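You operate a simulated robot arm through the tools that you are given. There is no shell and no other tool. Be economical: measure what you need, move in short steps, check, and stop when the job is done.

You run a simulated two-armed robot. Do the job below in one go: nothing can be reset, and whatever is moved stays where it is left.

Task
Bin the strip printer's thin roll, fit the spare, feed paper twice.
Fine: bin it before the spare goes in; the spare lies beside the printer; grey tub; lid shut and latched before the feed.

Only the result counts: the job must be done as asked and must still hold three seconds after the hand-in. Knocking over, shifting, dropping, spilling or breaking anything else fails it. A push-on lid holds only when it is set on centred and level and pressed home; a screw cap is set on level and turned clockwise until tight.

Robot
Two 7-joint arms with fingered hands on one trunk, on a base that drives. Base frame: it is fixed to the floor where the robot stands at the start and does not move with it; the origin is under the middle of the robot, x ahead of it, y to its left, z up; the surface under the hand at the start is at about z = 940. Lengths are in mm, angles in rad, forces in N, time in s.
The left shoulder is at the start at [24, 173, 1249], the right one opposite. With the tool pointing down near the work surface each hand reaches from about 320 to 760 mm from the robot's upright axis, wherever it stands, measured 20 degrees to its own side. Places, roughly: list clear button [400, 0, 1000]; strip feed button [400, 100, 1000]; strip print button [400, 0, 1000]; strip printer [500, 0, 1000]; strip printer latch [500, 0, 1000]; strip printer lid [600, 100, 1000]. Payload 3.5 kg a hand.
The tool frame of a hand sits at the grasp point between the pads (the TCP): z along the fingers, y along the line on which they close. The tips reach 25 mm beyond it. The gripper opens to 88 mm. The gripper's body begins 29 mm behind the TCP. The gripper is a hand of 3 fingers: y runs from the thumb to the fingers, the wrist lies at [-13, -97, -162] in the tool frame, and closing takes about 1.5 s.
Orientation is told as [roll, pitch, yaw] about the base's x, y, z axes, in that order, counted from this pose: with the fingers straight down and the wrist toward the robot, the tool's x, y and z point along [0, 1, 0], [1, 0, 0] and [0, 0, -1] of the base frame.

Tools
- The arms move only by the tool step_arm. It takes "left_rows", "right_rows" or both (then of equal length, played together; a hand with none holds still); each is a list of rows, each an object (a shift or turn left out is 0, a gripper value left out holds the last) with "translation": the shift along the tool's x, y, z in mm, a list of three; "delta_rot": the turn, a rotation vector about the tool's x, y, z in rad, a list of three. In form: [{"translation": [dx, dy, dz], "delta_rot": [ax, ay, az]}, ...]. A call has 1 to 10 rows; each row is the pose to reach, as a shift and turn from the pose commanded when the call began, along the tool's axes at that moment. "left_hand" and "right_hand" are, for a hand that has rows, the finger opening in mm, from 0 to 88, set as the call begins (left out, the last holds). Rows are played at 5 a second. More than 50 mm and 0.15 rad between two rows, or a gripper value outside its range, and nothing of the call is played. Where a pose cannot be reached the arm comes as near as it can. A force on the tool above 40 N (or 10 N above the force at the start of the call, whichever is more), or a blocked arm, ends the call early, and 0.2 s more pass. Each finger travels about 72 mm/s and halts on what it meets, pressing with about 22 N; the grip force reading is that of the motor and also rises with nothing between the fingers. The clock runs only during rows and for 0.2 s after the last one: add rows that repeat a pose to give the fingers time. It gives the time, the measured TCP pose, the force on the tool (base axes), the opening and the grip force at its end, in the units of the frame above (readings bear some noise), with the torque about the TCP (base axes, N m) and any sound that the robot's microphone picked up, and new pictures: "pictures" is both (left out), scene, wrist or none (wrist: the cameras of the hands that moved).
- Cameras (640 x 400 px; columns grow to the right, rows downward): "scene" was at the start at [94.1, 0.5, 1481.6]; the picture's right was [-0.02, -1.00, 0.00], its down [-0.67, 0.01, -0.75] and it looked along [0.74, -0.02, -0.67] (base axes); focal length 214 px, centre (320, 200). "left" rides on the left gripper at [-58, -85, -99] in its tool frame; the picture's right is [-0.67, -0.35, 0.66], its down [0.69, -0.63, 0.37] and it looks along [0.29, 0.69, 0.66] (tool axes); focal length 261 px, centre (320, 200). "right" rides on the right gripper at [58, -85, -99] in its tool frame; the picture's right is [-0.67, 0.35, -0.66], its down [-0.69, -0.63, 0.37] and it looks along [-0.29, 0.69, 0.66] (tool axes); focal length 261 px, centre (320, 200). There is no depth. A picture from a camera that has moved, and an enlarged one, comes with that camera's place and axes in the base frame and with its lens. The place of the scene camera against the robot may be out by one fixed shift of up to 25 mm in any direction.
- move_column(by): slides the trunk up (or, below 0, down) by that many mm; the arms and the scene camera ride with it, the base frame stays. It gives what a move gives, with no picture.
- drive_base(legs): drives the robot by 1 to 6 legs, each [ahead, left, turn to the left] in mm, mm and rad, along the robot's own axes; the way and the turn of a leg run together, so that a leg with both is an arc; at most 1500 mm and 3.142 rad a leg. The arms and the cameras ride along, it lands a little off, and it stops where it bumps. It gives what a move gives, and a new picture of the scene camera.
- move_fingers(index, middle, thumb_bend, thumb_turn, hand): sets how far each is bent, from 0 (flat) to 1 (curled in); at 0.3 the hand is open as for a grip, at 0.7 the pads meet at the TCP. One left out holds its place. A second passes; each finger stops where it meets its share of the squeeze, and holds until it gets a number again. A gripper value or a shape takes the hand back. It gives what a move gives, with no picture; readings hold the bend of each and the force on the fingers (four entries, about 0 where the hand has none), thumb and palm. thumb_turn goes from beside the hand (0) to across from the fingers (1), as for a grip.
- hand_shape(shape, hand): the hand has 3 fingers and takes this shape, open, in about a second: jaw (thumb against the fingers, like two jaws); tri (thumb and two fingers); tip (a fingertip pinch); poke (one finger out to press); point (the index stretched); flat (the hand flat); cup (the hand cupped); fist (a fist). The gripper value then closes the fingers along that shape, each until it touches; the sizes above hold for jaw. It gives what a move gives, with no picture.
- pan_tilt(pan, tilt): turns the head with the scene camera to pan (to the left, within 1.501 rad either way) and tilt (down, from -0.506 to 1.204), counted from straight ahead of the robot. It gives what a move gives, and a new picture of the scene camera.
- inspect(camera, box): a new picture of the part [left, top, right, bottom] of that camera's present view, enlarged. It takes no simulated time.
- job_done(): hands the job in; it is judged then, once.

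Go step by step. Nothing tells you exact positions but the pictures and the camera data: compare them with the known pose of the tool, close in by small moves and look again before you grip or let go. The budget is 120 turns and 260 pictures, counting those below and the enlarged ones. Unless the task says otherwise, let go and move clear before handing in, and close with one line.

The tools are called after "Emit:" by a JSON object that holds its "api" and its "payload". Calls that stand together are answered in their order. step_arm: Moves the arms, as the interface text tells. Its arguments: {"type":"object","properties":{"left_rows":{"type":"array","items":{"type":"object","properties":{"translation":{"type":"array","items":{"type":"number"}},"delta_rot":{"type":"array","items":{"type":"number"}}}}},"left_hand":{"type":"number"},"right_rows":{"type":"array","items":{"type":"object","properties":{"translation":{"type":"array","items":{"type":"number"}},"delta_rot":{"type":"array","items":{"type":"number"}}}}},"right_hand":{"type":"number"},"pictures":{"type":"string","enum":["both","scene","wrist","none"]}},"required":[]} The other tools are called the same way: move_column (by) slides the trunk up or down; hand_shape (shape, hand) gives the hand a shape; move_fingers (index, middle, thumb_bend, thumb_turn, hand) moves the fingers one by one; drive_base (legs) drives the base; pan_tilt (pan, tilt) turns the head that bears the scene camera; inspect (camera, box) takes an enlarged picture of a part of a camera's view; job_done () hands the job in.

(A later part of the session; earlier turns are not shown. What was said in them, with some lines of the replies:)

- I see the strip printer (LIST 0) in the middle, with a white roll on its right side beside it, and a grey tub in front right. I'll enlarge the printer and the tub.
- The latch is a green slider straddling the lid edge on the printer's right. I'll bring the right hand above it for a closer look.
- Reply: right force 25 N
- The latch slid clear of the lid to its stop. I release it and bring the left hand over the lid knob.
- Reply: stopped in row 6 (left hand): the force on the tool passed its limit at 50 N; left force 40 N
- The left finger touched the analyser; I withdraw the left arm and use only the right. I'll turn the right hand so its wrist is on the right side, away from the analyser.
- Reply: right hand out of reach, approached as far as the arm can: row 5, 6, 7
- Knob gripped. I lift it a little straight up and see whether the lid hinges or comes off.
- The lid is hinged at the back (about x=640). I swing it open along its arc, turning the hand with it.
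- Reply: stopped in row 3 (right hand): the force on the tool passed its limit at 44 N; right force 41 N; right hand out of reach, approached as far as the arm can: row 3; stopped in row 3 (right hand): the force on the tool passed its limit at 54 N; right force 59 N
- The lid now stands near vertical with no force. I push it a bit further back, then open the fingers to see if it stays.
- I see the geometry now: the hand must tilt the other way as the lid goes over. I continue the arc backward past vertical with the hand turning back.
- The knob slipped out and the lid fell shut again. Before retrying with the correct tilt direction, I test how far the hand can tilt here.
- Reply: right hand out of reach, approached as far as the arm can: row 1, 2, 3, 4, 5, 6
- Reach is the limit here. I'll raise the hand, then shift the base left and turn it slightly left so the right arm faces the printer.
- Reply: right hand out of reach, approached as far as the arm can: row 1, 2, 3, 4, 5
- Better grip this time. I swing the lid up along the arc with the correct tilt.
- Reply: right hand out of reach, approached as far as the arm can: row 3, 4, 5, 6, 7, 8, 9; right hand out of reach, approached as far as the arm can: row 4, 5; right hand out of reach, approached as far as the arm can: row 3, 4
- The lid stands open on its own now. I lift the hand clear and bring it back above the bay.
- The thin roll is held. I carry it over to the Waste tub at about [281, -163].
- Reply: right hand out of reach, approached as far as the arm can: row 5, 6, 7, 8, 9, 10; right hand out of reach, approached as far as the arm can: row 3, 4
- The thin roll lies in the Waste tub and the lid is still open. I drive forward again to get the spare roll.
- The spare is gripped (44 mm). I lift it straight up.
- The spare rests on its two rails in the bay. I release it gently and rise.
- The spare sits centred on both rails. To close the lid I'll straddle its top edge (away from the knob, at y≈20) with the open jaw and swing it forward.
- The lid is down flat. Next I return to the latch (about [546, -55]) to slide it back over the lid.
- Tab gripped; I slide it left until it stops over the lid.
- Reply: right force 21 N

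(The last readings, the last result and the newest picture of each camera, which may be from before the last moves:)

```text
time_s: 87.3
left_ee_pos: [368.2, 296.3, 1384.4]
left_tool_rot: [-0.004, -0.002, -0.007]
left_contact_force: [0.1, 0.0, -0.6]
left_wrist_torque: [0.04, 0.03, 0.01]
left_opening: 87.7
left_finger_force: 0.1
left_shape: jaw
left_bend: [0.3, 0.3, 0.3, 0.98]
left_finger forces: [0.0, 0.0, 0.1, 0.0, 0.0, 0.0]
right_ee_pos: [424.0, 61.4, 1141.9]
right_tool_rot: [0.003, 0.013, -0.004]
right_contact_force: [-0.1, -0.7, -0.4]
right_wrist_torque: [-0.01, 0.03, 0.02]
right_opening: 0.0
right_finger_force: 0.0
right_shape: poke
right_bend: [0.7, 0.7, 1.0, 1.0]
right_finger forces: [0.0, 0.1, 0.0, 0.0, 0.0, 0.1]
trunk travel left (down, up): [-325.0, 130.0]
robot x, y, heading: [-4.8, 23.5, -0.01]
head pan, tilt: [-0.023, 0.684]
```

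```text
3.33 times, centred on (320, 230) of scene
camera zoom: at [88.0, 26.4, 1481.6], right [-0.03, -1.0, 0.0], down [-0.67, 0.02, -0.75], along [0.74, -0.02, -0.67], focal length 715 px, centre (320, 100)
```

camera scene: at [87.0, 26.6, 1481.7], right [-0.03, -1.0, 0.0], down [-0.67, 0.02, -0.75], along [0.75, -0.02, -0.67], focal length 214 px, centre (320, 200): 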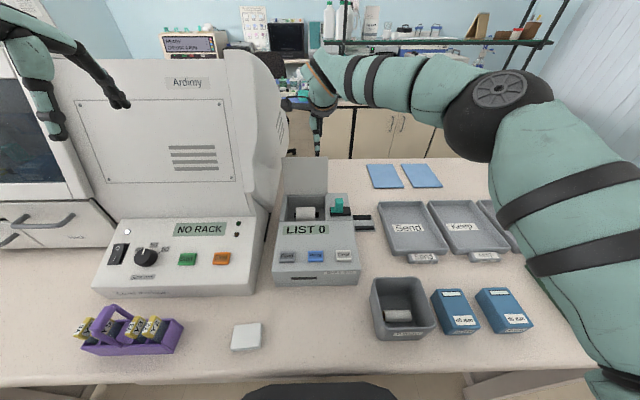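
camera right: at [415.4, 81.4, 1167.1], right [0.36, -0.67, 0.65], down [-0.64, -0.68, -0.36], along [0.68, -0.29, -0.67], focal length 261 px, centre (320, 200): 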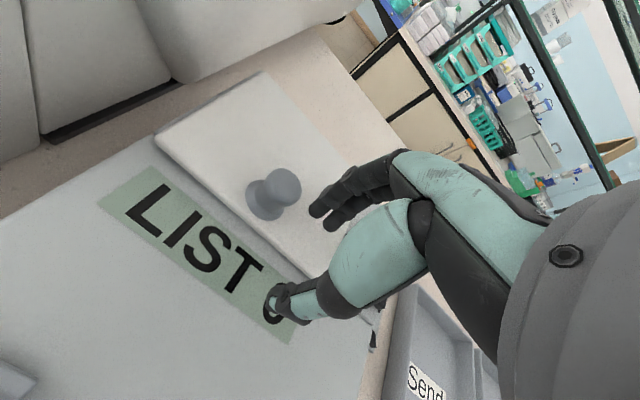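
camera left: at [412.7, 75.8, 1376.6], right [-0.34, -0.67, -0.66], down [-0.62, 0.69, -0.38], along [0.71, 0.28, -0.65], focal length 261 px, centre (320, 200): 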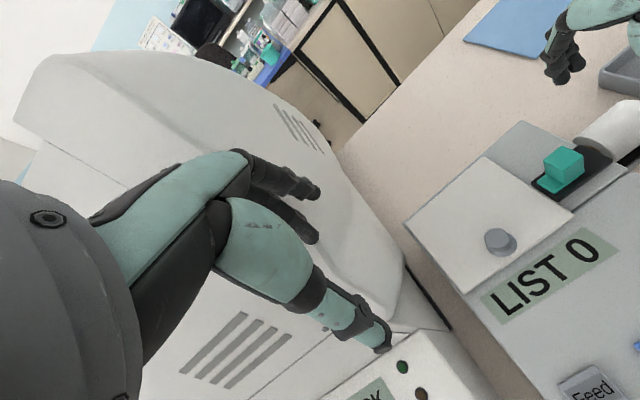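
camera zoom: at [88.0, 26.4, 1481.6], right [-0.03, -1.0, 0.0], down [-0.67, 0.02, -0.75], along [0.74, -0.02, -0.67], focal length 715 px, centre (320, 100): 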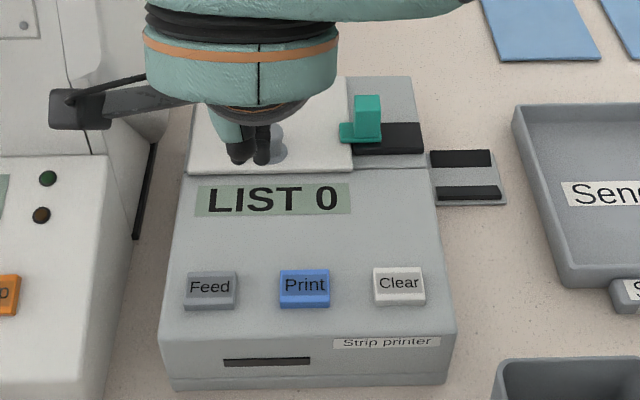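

Lid closed and latched as before. The two fingertips are together below the TCP; I bring them above the Feed button (about [388, 96, 1027]).

Emit:
{"api": "step_arm", "payload": {"right_rows": [{"translation": [12, -12, 0]}, {"translation": [24, -24, 0]}, {"translation": [35, -36, 20]}, {"translation": [35, -36, 55]}, {"translation": [35, -36, 55]}], "pictures": "none"}}

Emit:
{"api": "inspect", "payload": {"camera": "right", "box": [120, 150, 420, 380]}}

Emit:
{"api": "inspect", "payload": {"camera": "scene", "box": [260, 200, 360, 290]}}

```text
time_s: 88.5
left_ee_pos: [365.5, 296.1, 1384.4]
left_tool_rot: [-0.003, -0.003, -0.008]
left_contact_force: [-1.0, 0.6, -0.7]
left_wrist_torque: [0.02, -0.03, 0.0]
left_opening: 87.7
left_finger_force: 0.0
left_shape: jaw
left_bend: [0.3, 0.3, 0.3, 0.98]
left_finger forces: [0.0, 0.1, 0.1, 0.1, 0.0, 0.1]
right_ee_pos: [384.9, 95.0, 1090.9]
right_tool_rot: [0.005, 0.013, -0.001]
right_contact_force: [0.4, -0.3, 0.7]
right_wrist_torque: [-0.02, 0.02, 0.02]
right_opening: 0.0
right_finger_force: 0.2
right_shape: poke
right_bend: [0.7, 0.7, 1.0, 1.0]
right_finger forces: [0.0, 0.1, 0.0, 0.0, 0.0, 0.0]
trunk travel left (down, up): [-325.0, 130.0]
robot x, y, heading: [-5.4, 27.1, -0.003]
head pan, tilt: [-0.023, 0.684]
```

```text
1.74 times, centred on (270, 265) of right
camera zoom: at [302.1, 154.1, 1191.1], right [0.36, -0.67, 0.65], down [-0.64, -0.68, -0.36], along [0.68, -0.29, -0.67], focal length 453 px, centre (407, 87)
```

zoom: 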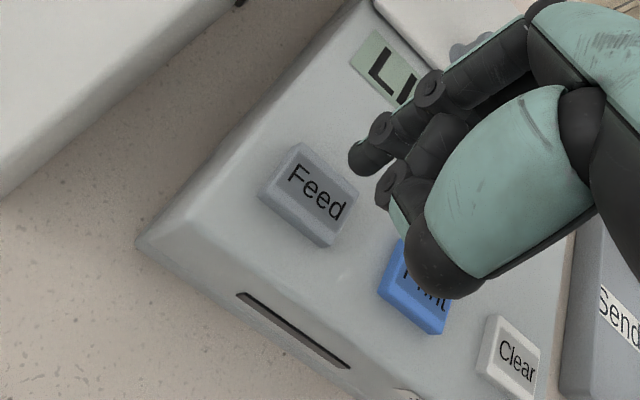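

```text
4.44 times, centred on (310, 245) of scene
camera zoom: at [87.6, 26.4, 1481.6], right [-0.03, -1.0, 0.0], down [-0.67, 0.02, -0.75], along [0.74, -0.02, -0.67], focal length 953 px, centre (364, 0)
```

zoom: 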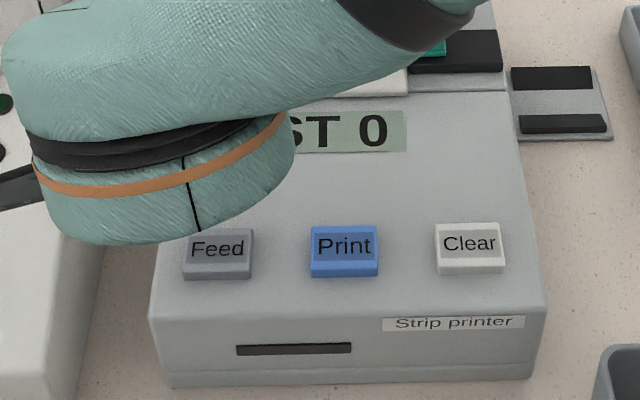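

Emit:
{"api": "step_arm", "payload": {"right_rows": [{"translation": [5, -2, 12]}, {"translation": [5, -2, 24]}, {"translation": [5, -2, 30]}, {"translation": [5, -2, 30]}], "pictures": "none"}}

Emit:
{"api": "inspect", "payload": {"camera": "right", "box": [170, 150, 410, 330]}}

Emit:
{"api": "inspect", "payload": {"camera": "left", "box": [0, 0, 640, 400]}}

```text
time_s: 89.5
left_ee_pos: [366.6, 296.6, 1383.7]
left_tool_rot: [-0.003, -0.003, -0.006]
left_contact_force: [0.1, -0.1, -0.4]
left_wrist_torque: [-0.02, 0.02, 0.01]
left_opening: 87.5
left_finger_force: 0.0
left_shape: jaw
left_bend: [0.3, 0.3, 0.3, 0.98]
left_finger forces: [0.1, 0.0, 0.0, 0.0, 0.0, 0.0]
right_ee_pos: [383.7, 101.2, 1061.5]
right_tool_rot: [0.002, 0.013, -0.004]
right_contact_force: [0.3, 0.0, 0.2]
right_wrist_torque: [-0.04, -0.07, 0.01]
right_opening: 0.0
right_finger_force: 0.1
right_shape: poke
right_bend: [0.7, 0.7, 1.0, 1.0]
right_finger forces: [0.1, 0.0, 0.1, 0.0, 0.0, 0.0]
trunk travel left (down, up): [-325.0, 130.0]
robot x, y, heading: [-6.6, 26.4, -0.006]
head pan, tilt: [-0.023, 0.684]
```

```text
2.22 times, centred on (290, 240) of right
camera zoom: at [299.7, 159.9, 1162.2], right [0.36, -0.67, 0.65], down [-0.64, -0.68, -0.36], along [0.68, -0.29, -0.67], focal length 579 px, centre (387, 111)
```

zoom: 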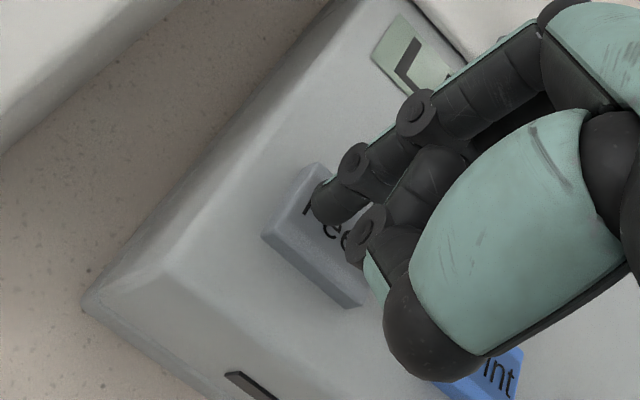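

```text
1.00 times, centred on (320, 200) of left (not enlarged: the box is as wide or as high as the picture)
camera zoom: at [281.1, 238.9, 1484.2], right [-0.35, -0.67, -0.65], down [-0.62, 0.69, -0.37], along [0.7, 0.28, -0.66], focal length 261 px, centre (320, 200)
```

zoom: 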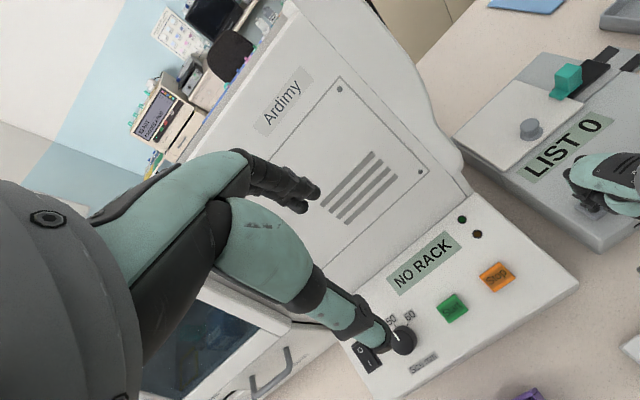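

Emit:
{"api": "step_arm", "payload": {"right_rows": [{"translation": [-2, 2, 3]}, {"translation": [-2, 2, 6]}, {"translation": [-2, 2, 8]}], "pictures": "none"}}

Emit:
{"api": "inspect", "payload": {"camera": "right", "box": [170, 150, 410, 330]}}

```text
time_s: 90.3
left_ee_pos: [366.8, 296.2, 1384.8]
left_tool_rot: [-0.004, -0.004, -0.008]
left_contact_force: [0.6, -0.3, -0.7]
left_wrist_torque: [0.04, -0.02, 0.02]
left_opening: 87.8
left_finger_force: 0.1
left_shape: jaw
left_bend: [0.3, 0.3, 0.3, 0.98]
left_finger forces: [0.0, 0.0, 0.0, 0.0, 0.0, 0.0]
right_ee_pos: [384.4, 97.4, 1053.4]
right_tool_rot: [0.002, 0.014, -0.003]
right_contact_force: [-0.2, -0.2, -1.2]
right_wrist_torque: [0.01, -0.01, -0.02]
right_opening: 0.0
right_finger_force: 0.1
right_shape: poke
right_bend: [0.7, 0.7, 1.0, 1.0]
right_finger forces: [0.1, 0.0, 0.1, 0.0, 0.0, 0.0]
trunk travel left (down, up): [-325.0, 130.0]
robot x, y, heading: [-7.9, 29.0, -0.004]
head pan, tilt: [-0.023, 0.684]
```

```text
2.22 times, centred on (290, 240) of right
camera zoom: at [302.7, 156.9, 1154.0], right [0.36, -0.67, 0.65], down [-0.64, -0.68, -0.36], along [0.68, -0.29, -0.67], focal length 579 px, centre (387, 111)
```

zoom: 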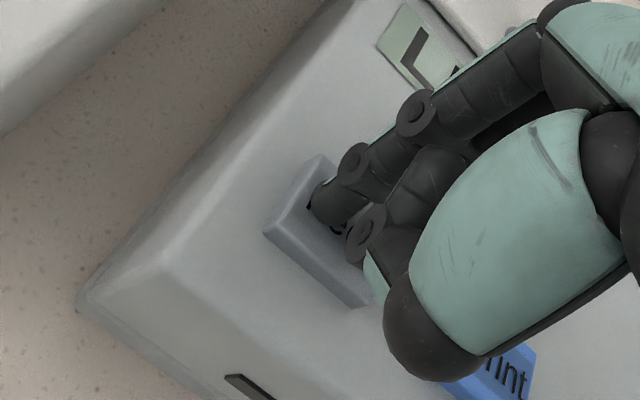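

Emit:
{"api": "step_arm", "payload": {"right_rows": [{"translation": [0, 0, 2]}, {"translation": [0, 0, 4]}, {"translation": [0, 0, 6]}], "pictures": "none"}}

Emit:
{"api": "inspect", "payload": {"camera": "scene", "box": [260, 170, 380, 290]}}

```text
time_s: 91.1
left_ee_pos: [366.3, 295.6, 1385.2]
left_tool_rot: [-0.003, -0.003, -0.007]
left_contact_force: [-0.1, 0.0, -0.6]
left_wrist_torque: [0.02, 0.04, -0.03]
left_opening: 88.0
left_finger_force: 0.1
left_shape: jaw
left_bend: [0.3, 0.3, 0.3, 0.98]
left_finger forces: [0.1, 0.0, 0.0, 0.0, 0.0, 0.1]
right_ee_pos: [386.5, 97.7, 1047.5]
right_tool_rot: [0.004, 0.014, -0.004]
right_contact_force: [3.7, -0.8, 12.3]
right_wrist_torque: [-0.19, -0.07, 0.04]
right_opening: 0.1
right_finger_force: 0.0
right_shape: poke
right_bend: [0.7, 0.7, 1.0, 1.0]
right_finger forces: [0.1, 11.9, 0.0, 0.0, 0.0, 0.0]
trunk travel left (down, up): [-325.0, 130.0]
robot x, y, heading: [-5.1, 26.9, -0.005]
head pan, tilt: [-0.023, 0.684]
heard: click
```

```text
3.33 times, centred on (320, 230) of scene
camera zoom: at [87.5, 26.3, 1481.8], right [-0.03, -1.0, 0.0], down [-0.67, 0.02, -0.75], along [0.75, -0.02, -0.67], focal length 715 px, centre (320, 100)
```

zoom: 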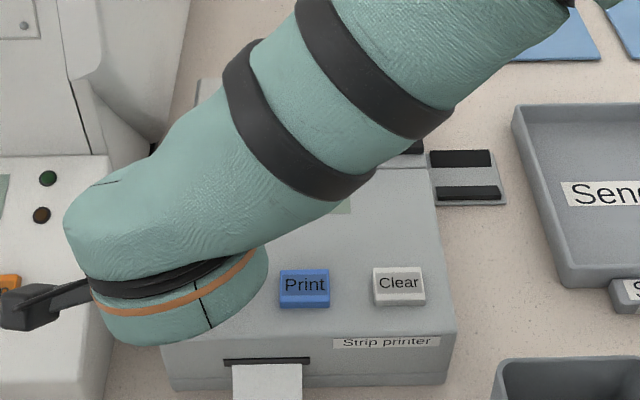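

A click was heard and paper came out. I release fully, then press once more.

Emit:
{"api": "step_arm", "payload": {"right_rows": [{"translation": [0, 0, -6]}, {"translation": [0, 0, -14]}, {"translation": [0, 0, -14]}, {"translation": [0, 0, -14]}, {"translation": [0, 0, -14]}, {"translation": [0, 0, -14]}], "pictures": "none"}}

Emit:
{"api": "inspect", "payload": {"camera": "scene", "box": [260, 170, 380, 290]}}

Emit:
{"api": "inspect", "payload": {"camera": "right", "box": [170, 150, 410, 330]}}

```text
time_s: 92.5
left_ee_pos: [366.9, 296.3, 1385.6]
left_tool_rot: [-0.003, -0.003, -0.006]
left_contact_force: [-0.4, 0.8, -0.5]
left_wrist_torque: [-0.01, -0.03, 0.0]
left_opening: 87.5
left_finger_force: 0.1
left_shape: jaw
left_bend: [0.3, 0.3, 0.3, 0.98]
left_finger forces: [0.0, 0.0, 0.1, 0.0, 0.0, 0.1]
right_ee_pos: [385.3, 98.8, 1061.0]
right_tool_rot: [0.004, 0.014, -0.004]
right_contact_force: [1.2, 0.2, -0.2]
right_wrist_torque: [-0.01, 0.02, 0.0]
right_opening: 0.0
right_finger_force: 0.1
right_shape: poke
right_bend: [0.7, 0.7, 1.0, 1.0]
right_finger forces: [0.0, 0.0, 0.1, 0.0, 0.0, 0.0]
trunk travel left (down, up): [-325.0, 130.0]
robot x, y, heading: [-8.3, 25.1, -0.004]
head pan, tilt: [-0.023, 0.684]
```

```text
3.33 times, centred on (320, 230) of scene
camera zoom: at [87.8, 26.7, 1481.6], right [-0.03, -1.0, 0.0], down [-0.67, 0.02, -0.75], along [0.74, -0.02, -0.67], focal length 715 px, centre (320, 100)
```

zoom: 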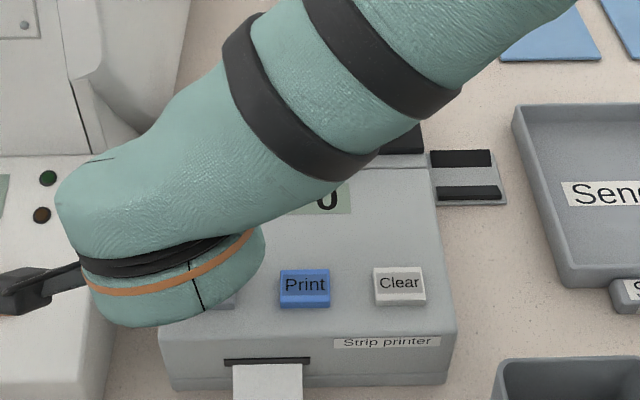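

```text
2.22 times, centred on (290, 240) of right
camera zoom: at [302.5, 158.1, 1161.8], right [0.36, -0.67, 0.65], down [-0.64, -0.68, -0.36], along [0.68, -0.29, -0.67], focal length 579 px, centre (387, 111)
```

zoom: 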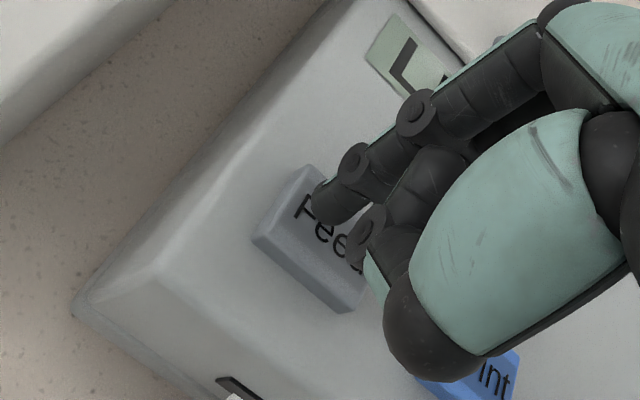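

Button is up again; second press.

Emit:
{"api": "step_arm", "payload": {"right_rows": [{"translation": [0, 0, 5]}, {"translation": [0, 0, 10]}, {"translation": [0, 0, 14]}, {"translation": [0, 0, 14]}], "pictures": "none"}}

Emit:
{"api": "inspect", "payload": {"camera": "scene", "box": [260, 170, 380, 290]}}

```text
time_s: 93.5
left_ee_pos: [367.6, 295.8, 1385.3]
left_tool_rot: [-0.003, -0.003, -0.006]
left_contact_force: [0.3, 0.7, 0.1]
left_wrist_torque: [0.01, 0.01, 0.01]
left_opening: 87.5
left_finger_force: 0.1
left_shape: jaw
left_bend: [0.3, 0.3, 0.3, 0.98]
left_finger forces: [0.0, 0.1, 0.1, 0.1, 0.1, 0.0]
right_ee_pos: [386.4, 98.9, 1047.9]
right_tool_rot: [0.004, 0.012, -0.005]
right_contact_force: [1.7, 2.3, 11.6]
right_wrist_torque: [-0.07, 0.0, 0.0]
right_opening: 0.4
right_finger_force: 0.1
right_shape: poke
right_bend: [0.7, 0.7, 1.0, 1.0]
right_finger forces: [0.5, 10.9, 0.0, 0.0, 0.0, 0.0]
trunk travel left (down, up): [-325.0, 130.0]
robot x, y, heading: [-5.6, 23.8, -0.007]
head pan, tilt: [-0.023, 0.684]
heard: click
```

```text
3.33 times, centred on (320, 230) of scene
camera zoom: at [87.3, 26.9, 1481.8], right [-0.03, -1.0, 0.0], down [-0.67, 0.02, -0.75], along [0.75, -0.02, -0.67], focal length 715 px, centre (320, 100)
```

zoom: 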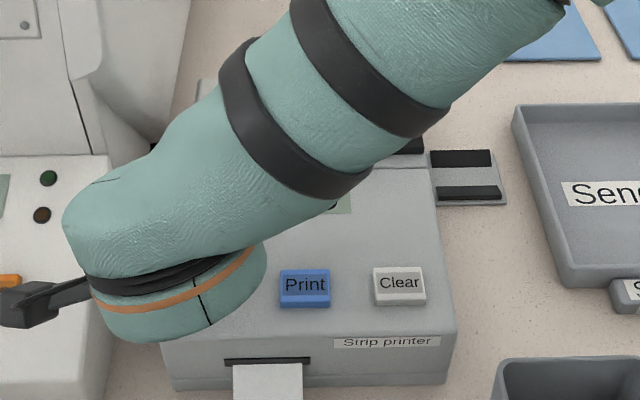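

Second click heard. I rise straight up, move the hand clear and check the whole scene.

Emit:
{"api": "step_arm", "payload": {"right_rows": [{"translation": [0, 0, -15]}, {"translation": [0, 0, -45]}, {"translation": [-10, 0, -90]}, {"translation": [-45, 0, -130]}, {"translation": [-90, 0, -150]}, {"translation": [-135, 0, -160]}, {"translation": [-180, 0, -170]}, {"translation": [-225, 0, -180]}], "pictures": "scene"}}

Emit:
{"api": "inspect", "payload": {"camera": "scene", "box": [260, 180, 400, 310]}}

Emit:
{"api": "inspect", "payload": {"camera": "scene", "box": [350, 260, 450, 350]}}

```text
refused: row 4 steps farther than a row can; nothing moved
```

```text
3.08 times, centred on (330, 245) of scene
camera zoom: at [87.3, 26.9, 1481.8], right [-0.03, -1.0, 0.0], down [-0.67, 0.02, -0.75], along [0.75, -0.02, -0.67], focal length 660 px, centre (289, 62)
```

zoom: 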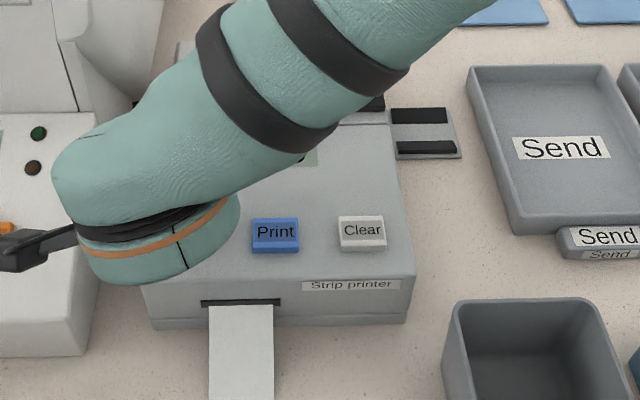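

```text
4.44 times, centred on (400, 305) of scene
camera zoom: at [87.3, 26.9, 1481.8], right [-0.03, -1.0, 0.0], down [-0.67, 0.02, -0.75], along [0.75, -0.02, -0.67], focal length 953 px, centre (-36, -267)
```

zoom: 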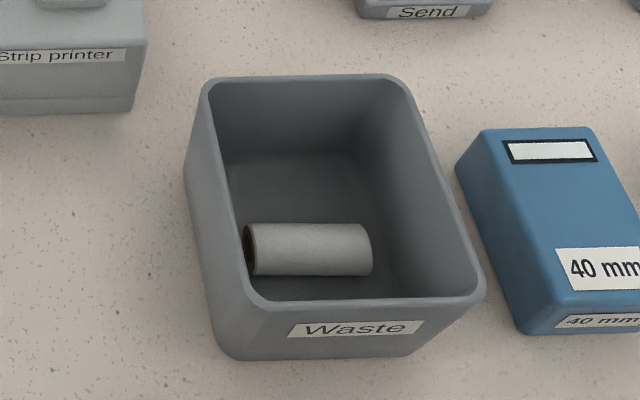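

Emit:
{"api": "step_arm", "payload": {"right_rows": [{"translation": [0, 0, -15]}, {"translation": [0, 0, -50]}, {"translation": [0, 0, -90]}, {"translation": [-25, 0, -120]}, {"translation": [-65, 0, -140]}, {"translation": [-110, 0, -150]}, {"translation": [-155, 0, -155]}, {"translation": [-200, 0, -160]}, {"translation": [-245, 0, -165]}], "pictures": "scene"}}

Emit:
{"api": "inspect", "payload": {"camera": "scene", "box": [260, 180, 400, 310]}}

```text
time_s: 95.5
left_ee_pos: [365.5, 292.2, 1386.7]
left_tool_rot: [0.0, -0.005, -0.006]
left_contact_force: [0.1, 0.9, -1.0]
left_wrist_torque: [0.0, 0.02, -0.01]
left_opening: 87.6
left_finger_force: 0.0
left_shape: jaw
left_bend: [0.3, 0.3, 0.3, 0.98]
left_finger forces: [0.0, 0.0, 0.0, 0.0, 0.0, 0.0]
right_ee_pos: [387.3, -149.3, 1208.8]
right_tool_rot: [0.006, 0.014, -0.003]
right_contact_force: [0.4, 0.3, 0.6]
right_wrist_torque: [-0.02, -0.01, 0.02]
right_opening: 0.0
right_finger_force: 0.1
right_shape: poke
right_bend: [0.7, 0.7, 1.0, 1.0]
right_finger forces: [0.0, 0.0, 0.1, 0.1, 0.1, 0.0]
trunk travel left (down, up): [-325.0, 130.0]
robot x, y, heading: [-3.6, 24.2, -0.002]
head pan, tilt: [-0.023, 0.684]
camera scene: at [86.8, 23.7, 1481.7], right [-0.03, -1.0, 0.0], down [-0.67, 0.02, -0.75], along [0.75, -0.02, -0.67], focal length 214 px, centre (320, 200)
```

scene: 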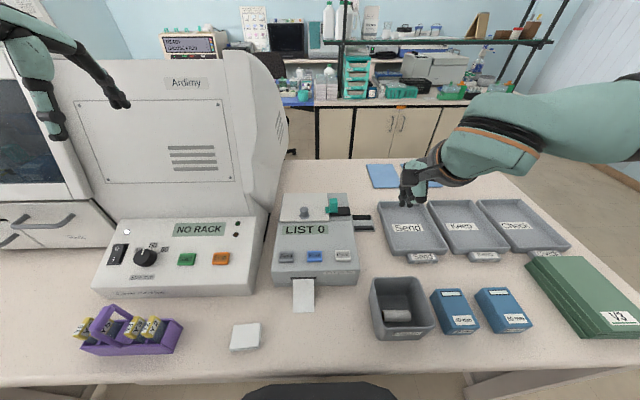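

```text
3.08 times, centred on (330, 245) of scene
camera zoom: at [86.8, 23.7, 1481.7], right [-0.03, -1.0, 0.0], down [-0.67, 0.02, -0.75], along [0.75, -0.02, -0.67], focal length 660 px, centre (289, 62)
```

zoom: 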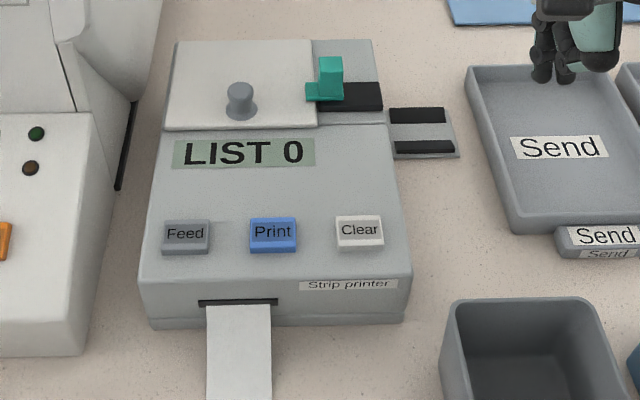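

The lid is shut and latched, the thin roll is in the Waste tub, and paper has come out after two Feed clicks. Both hands are clear, so I hand in.

Emit:
{"api": "job_done", "payload": {}}

```text
The job is handed in.
```

The thin roll went into the grey Waste tub before the spare was fitted. The lid was then shut and latched, and Feed was pressed twice; I heard two clicks and saw paper come out. Along the way the left hand bumped the analyser beside the printer at about 50 N, with no visible shift. On the first try at opening it, the lid slipped and fell shut.
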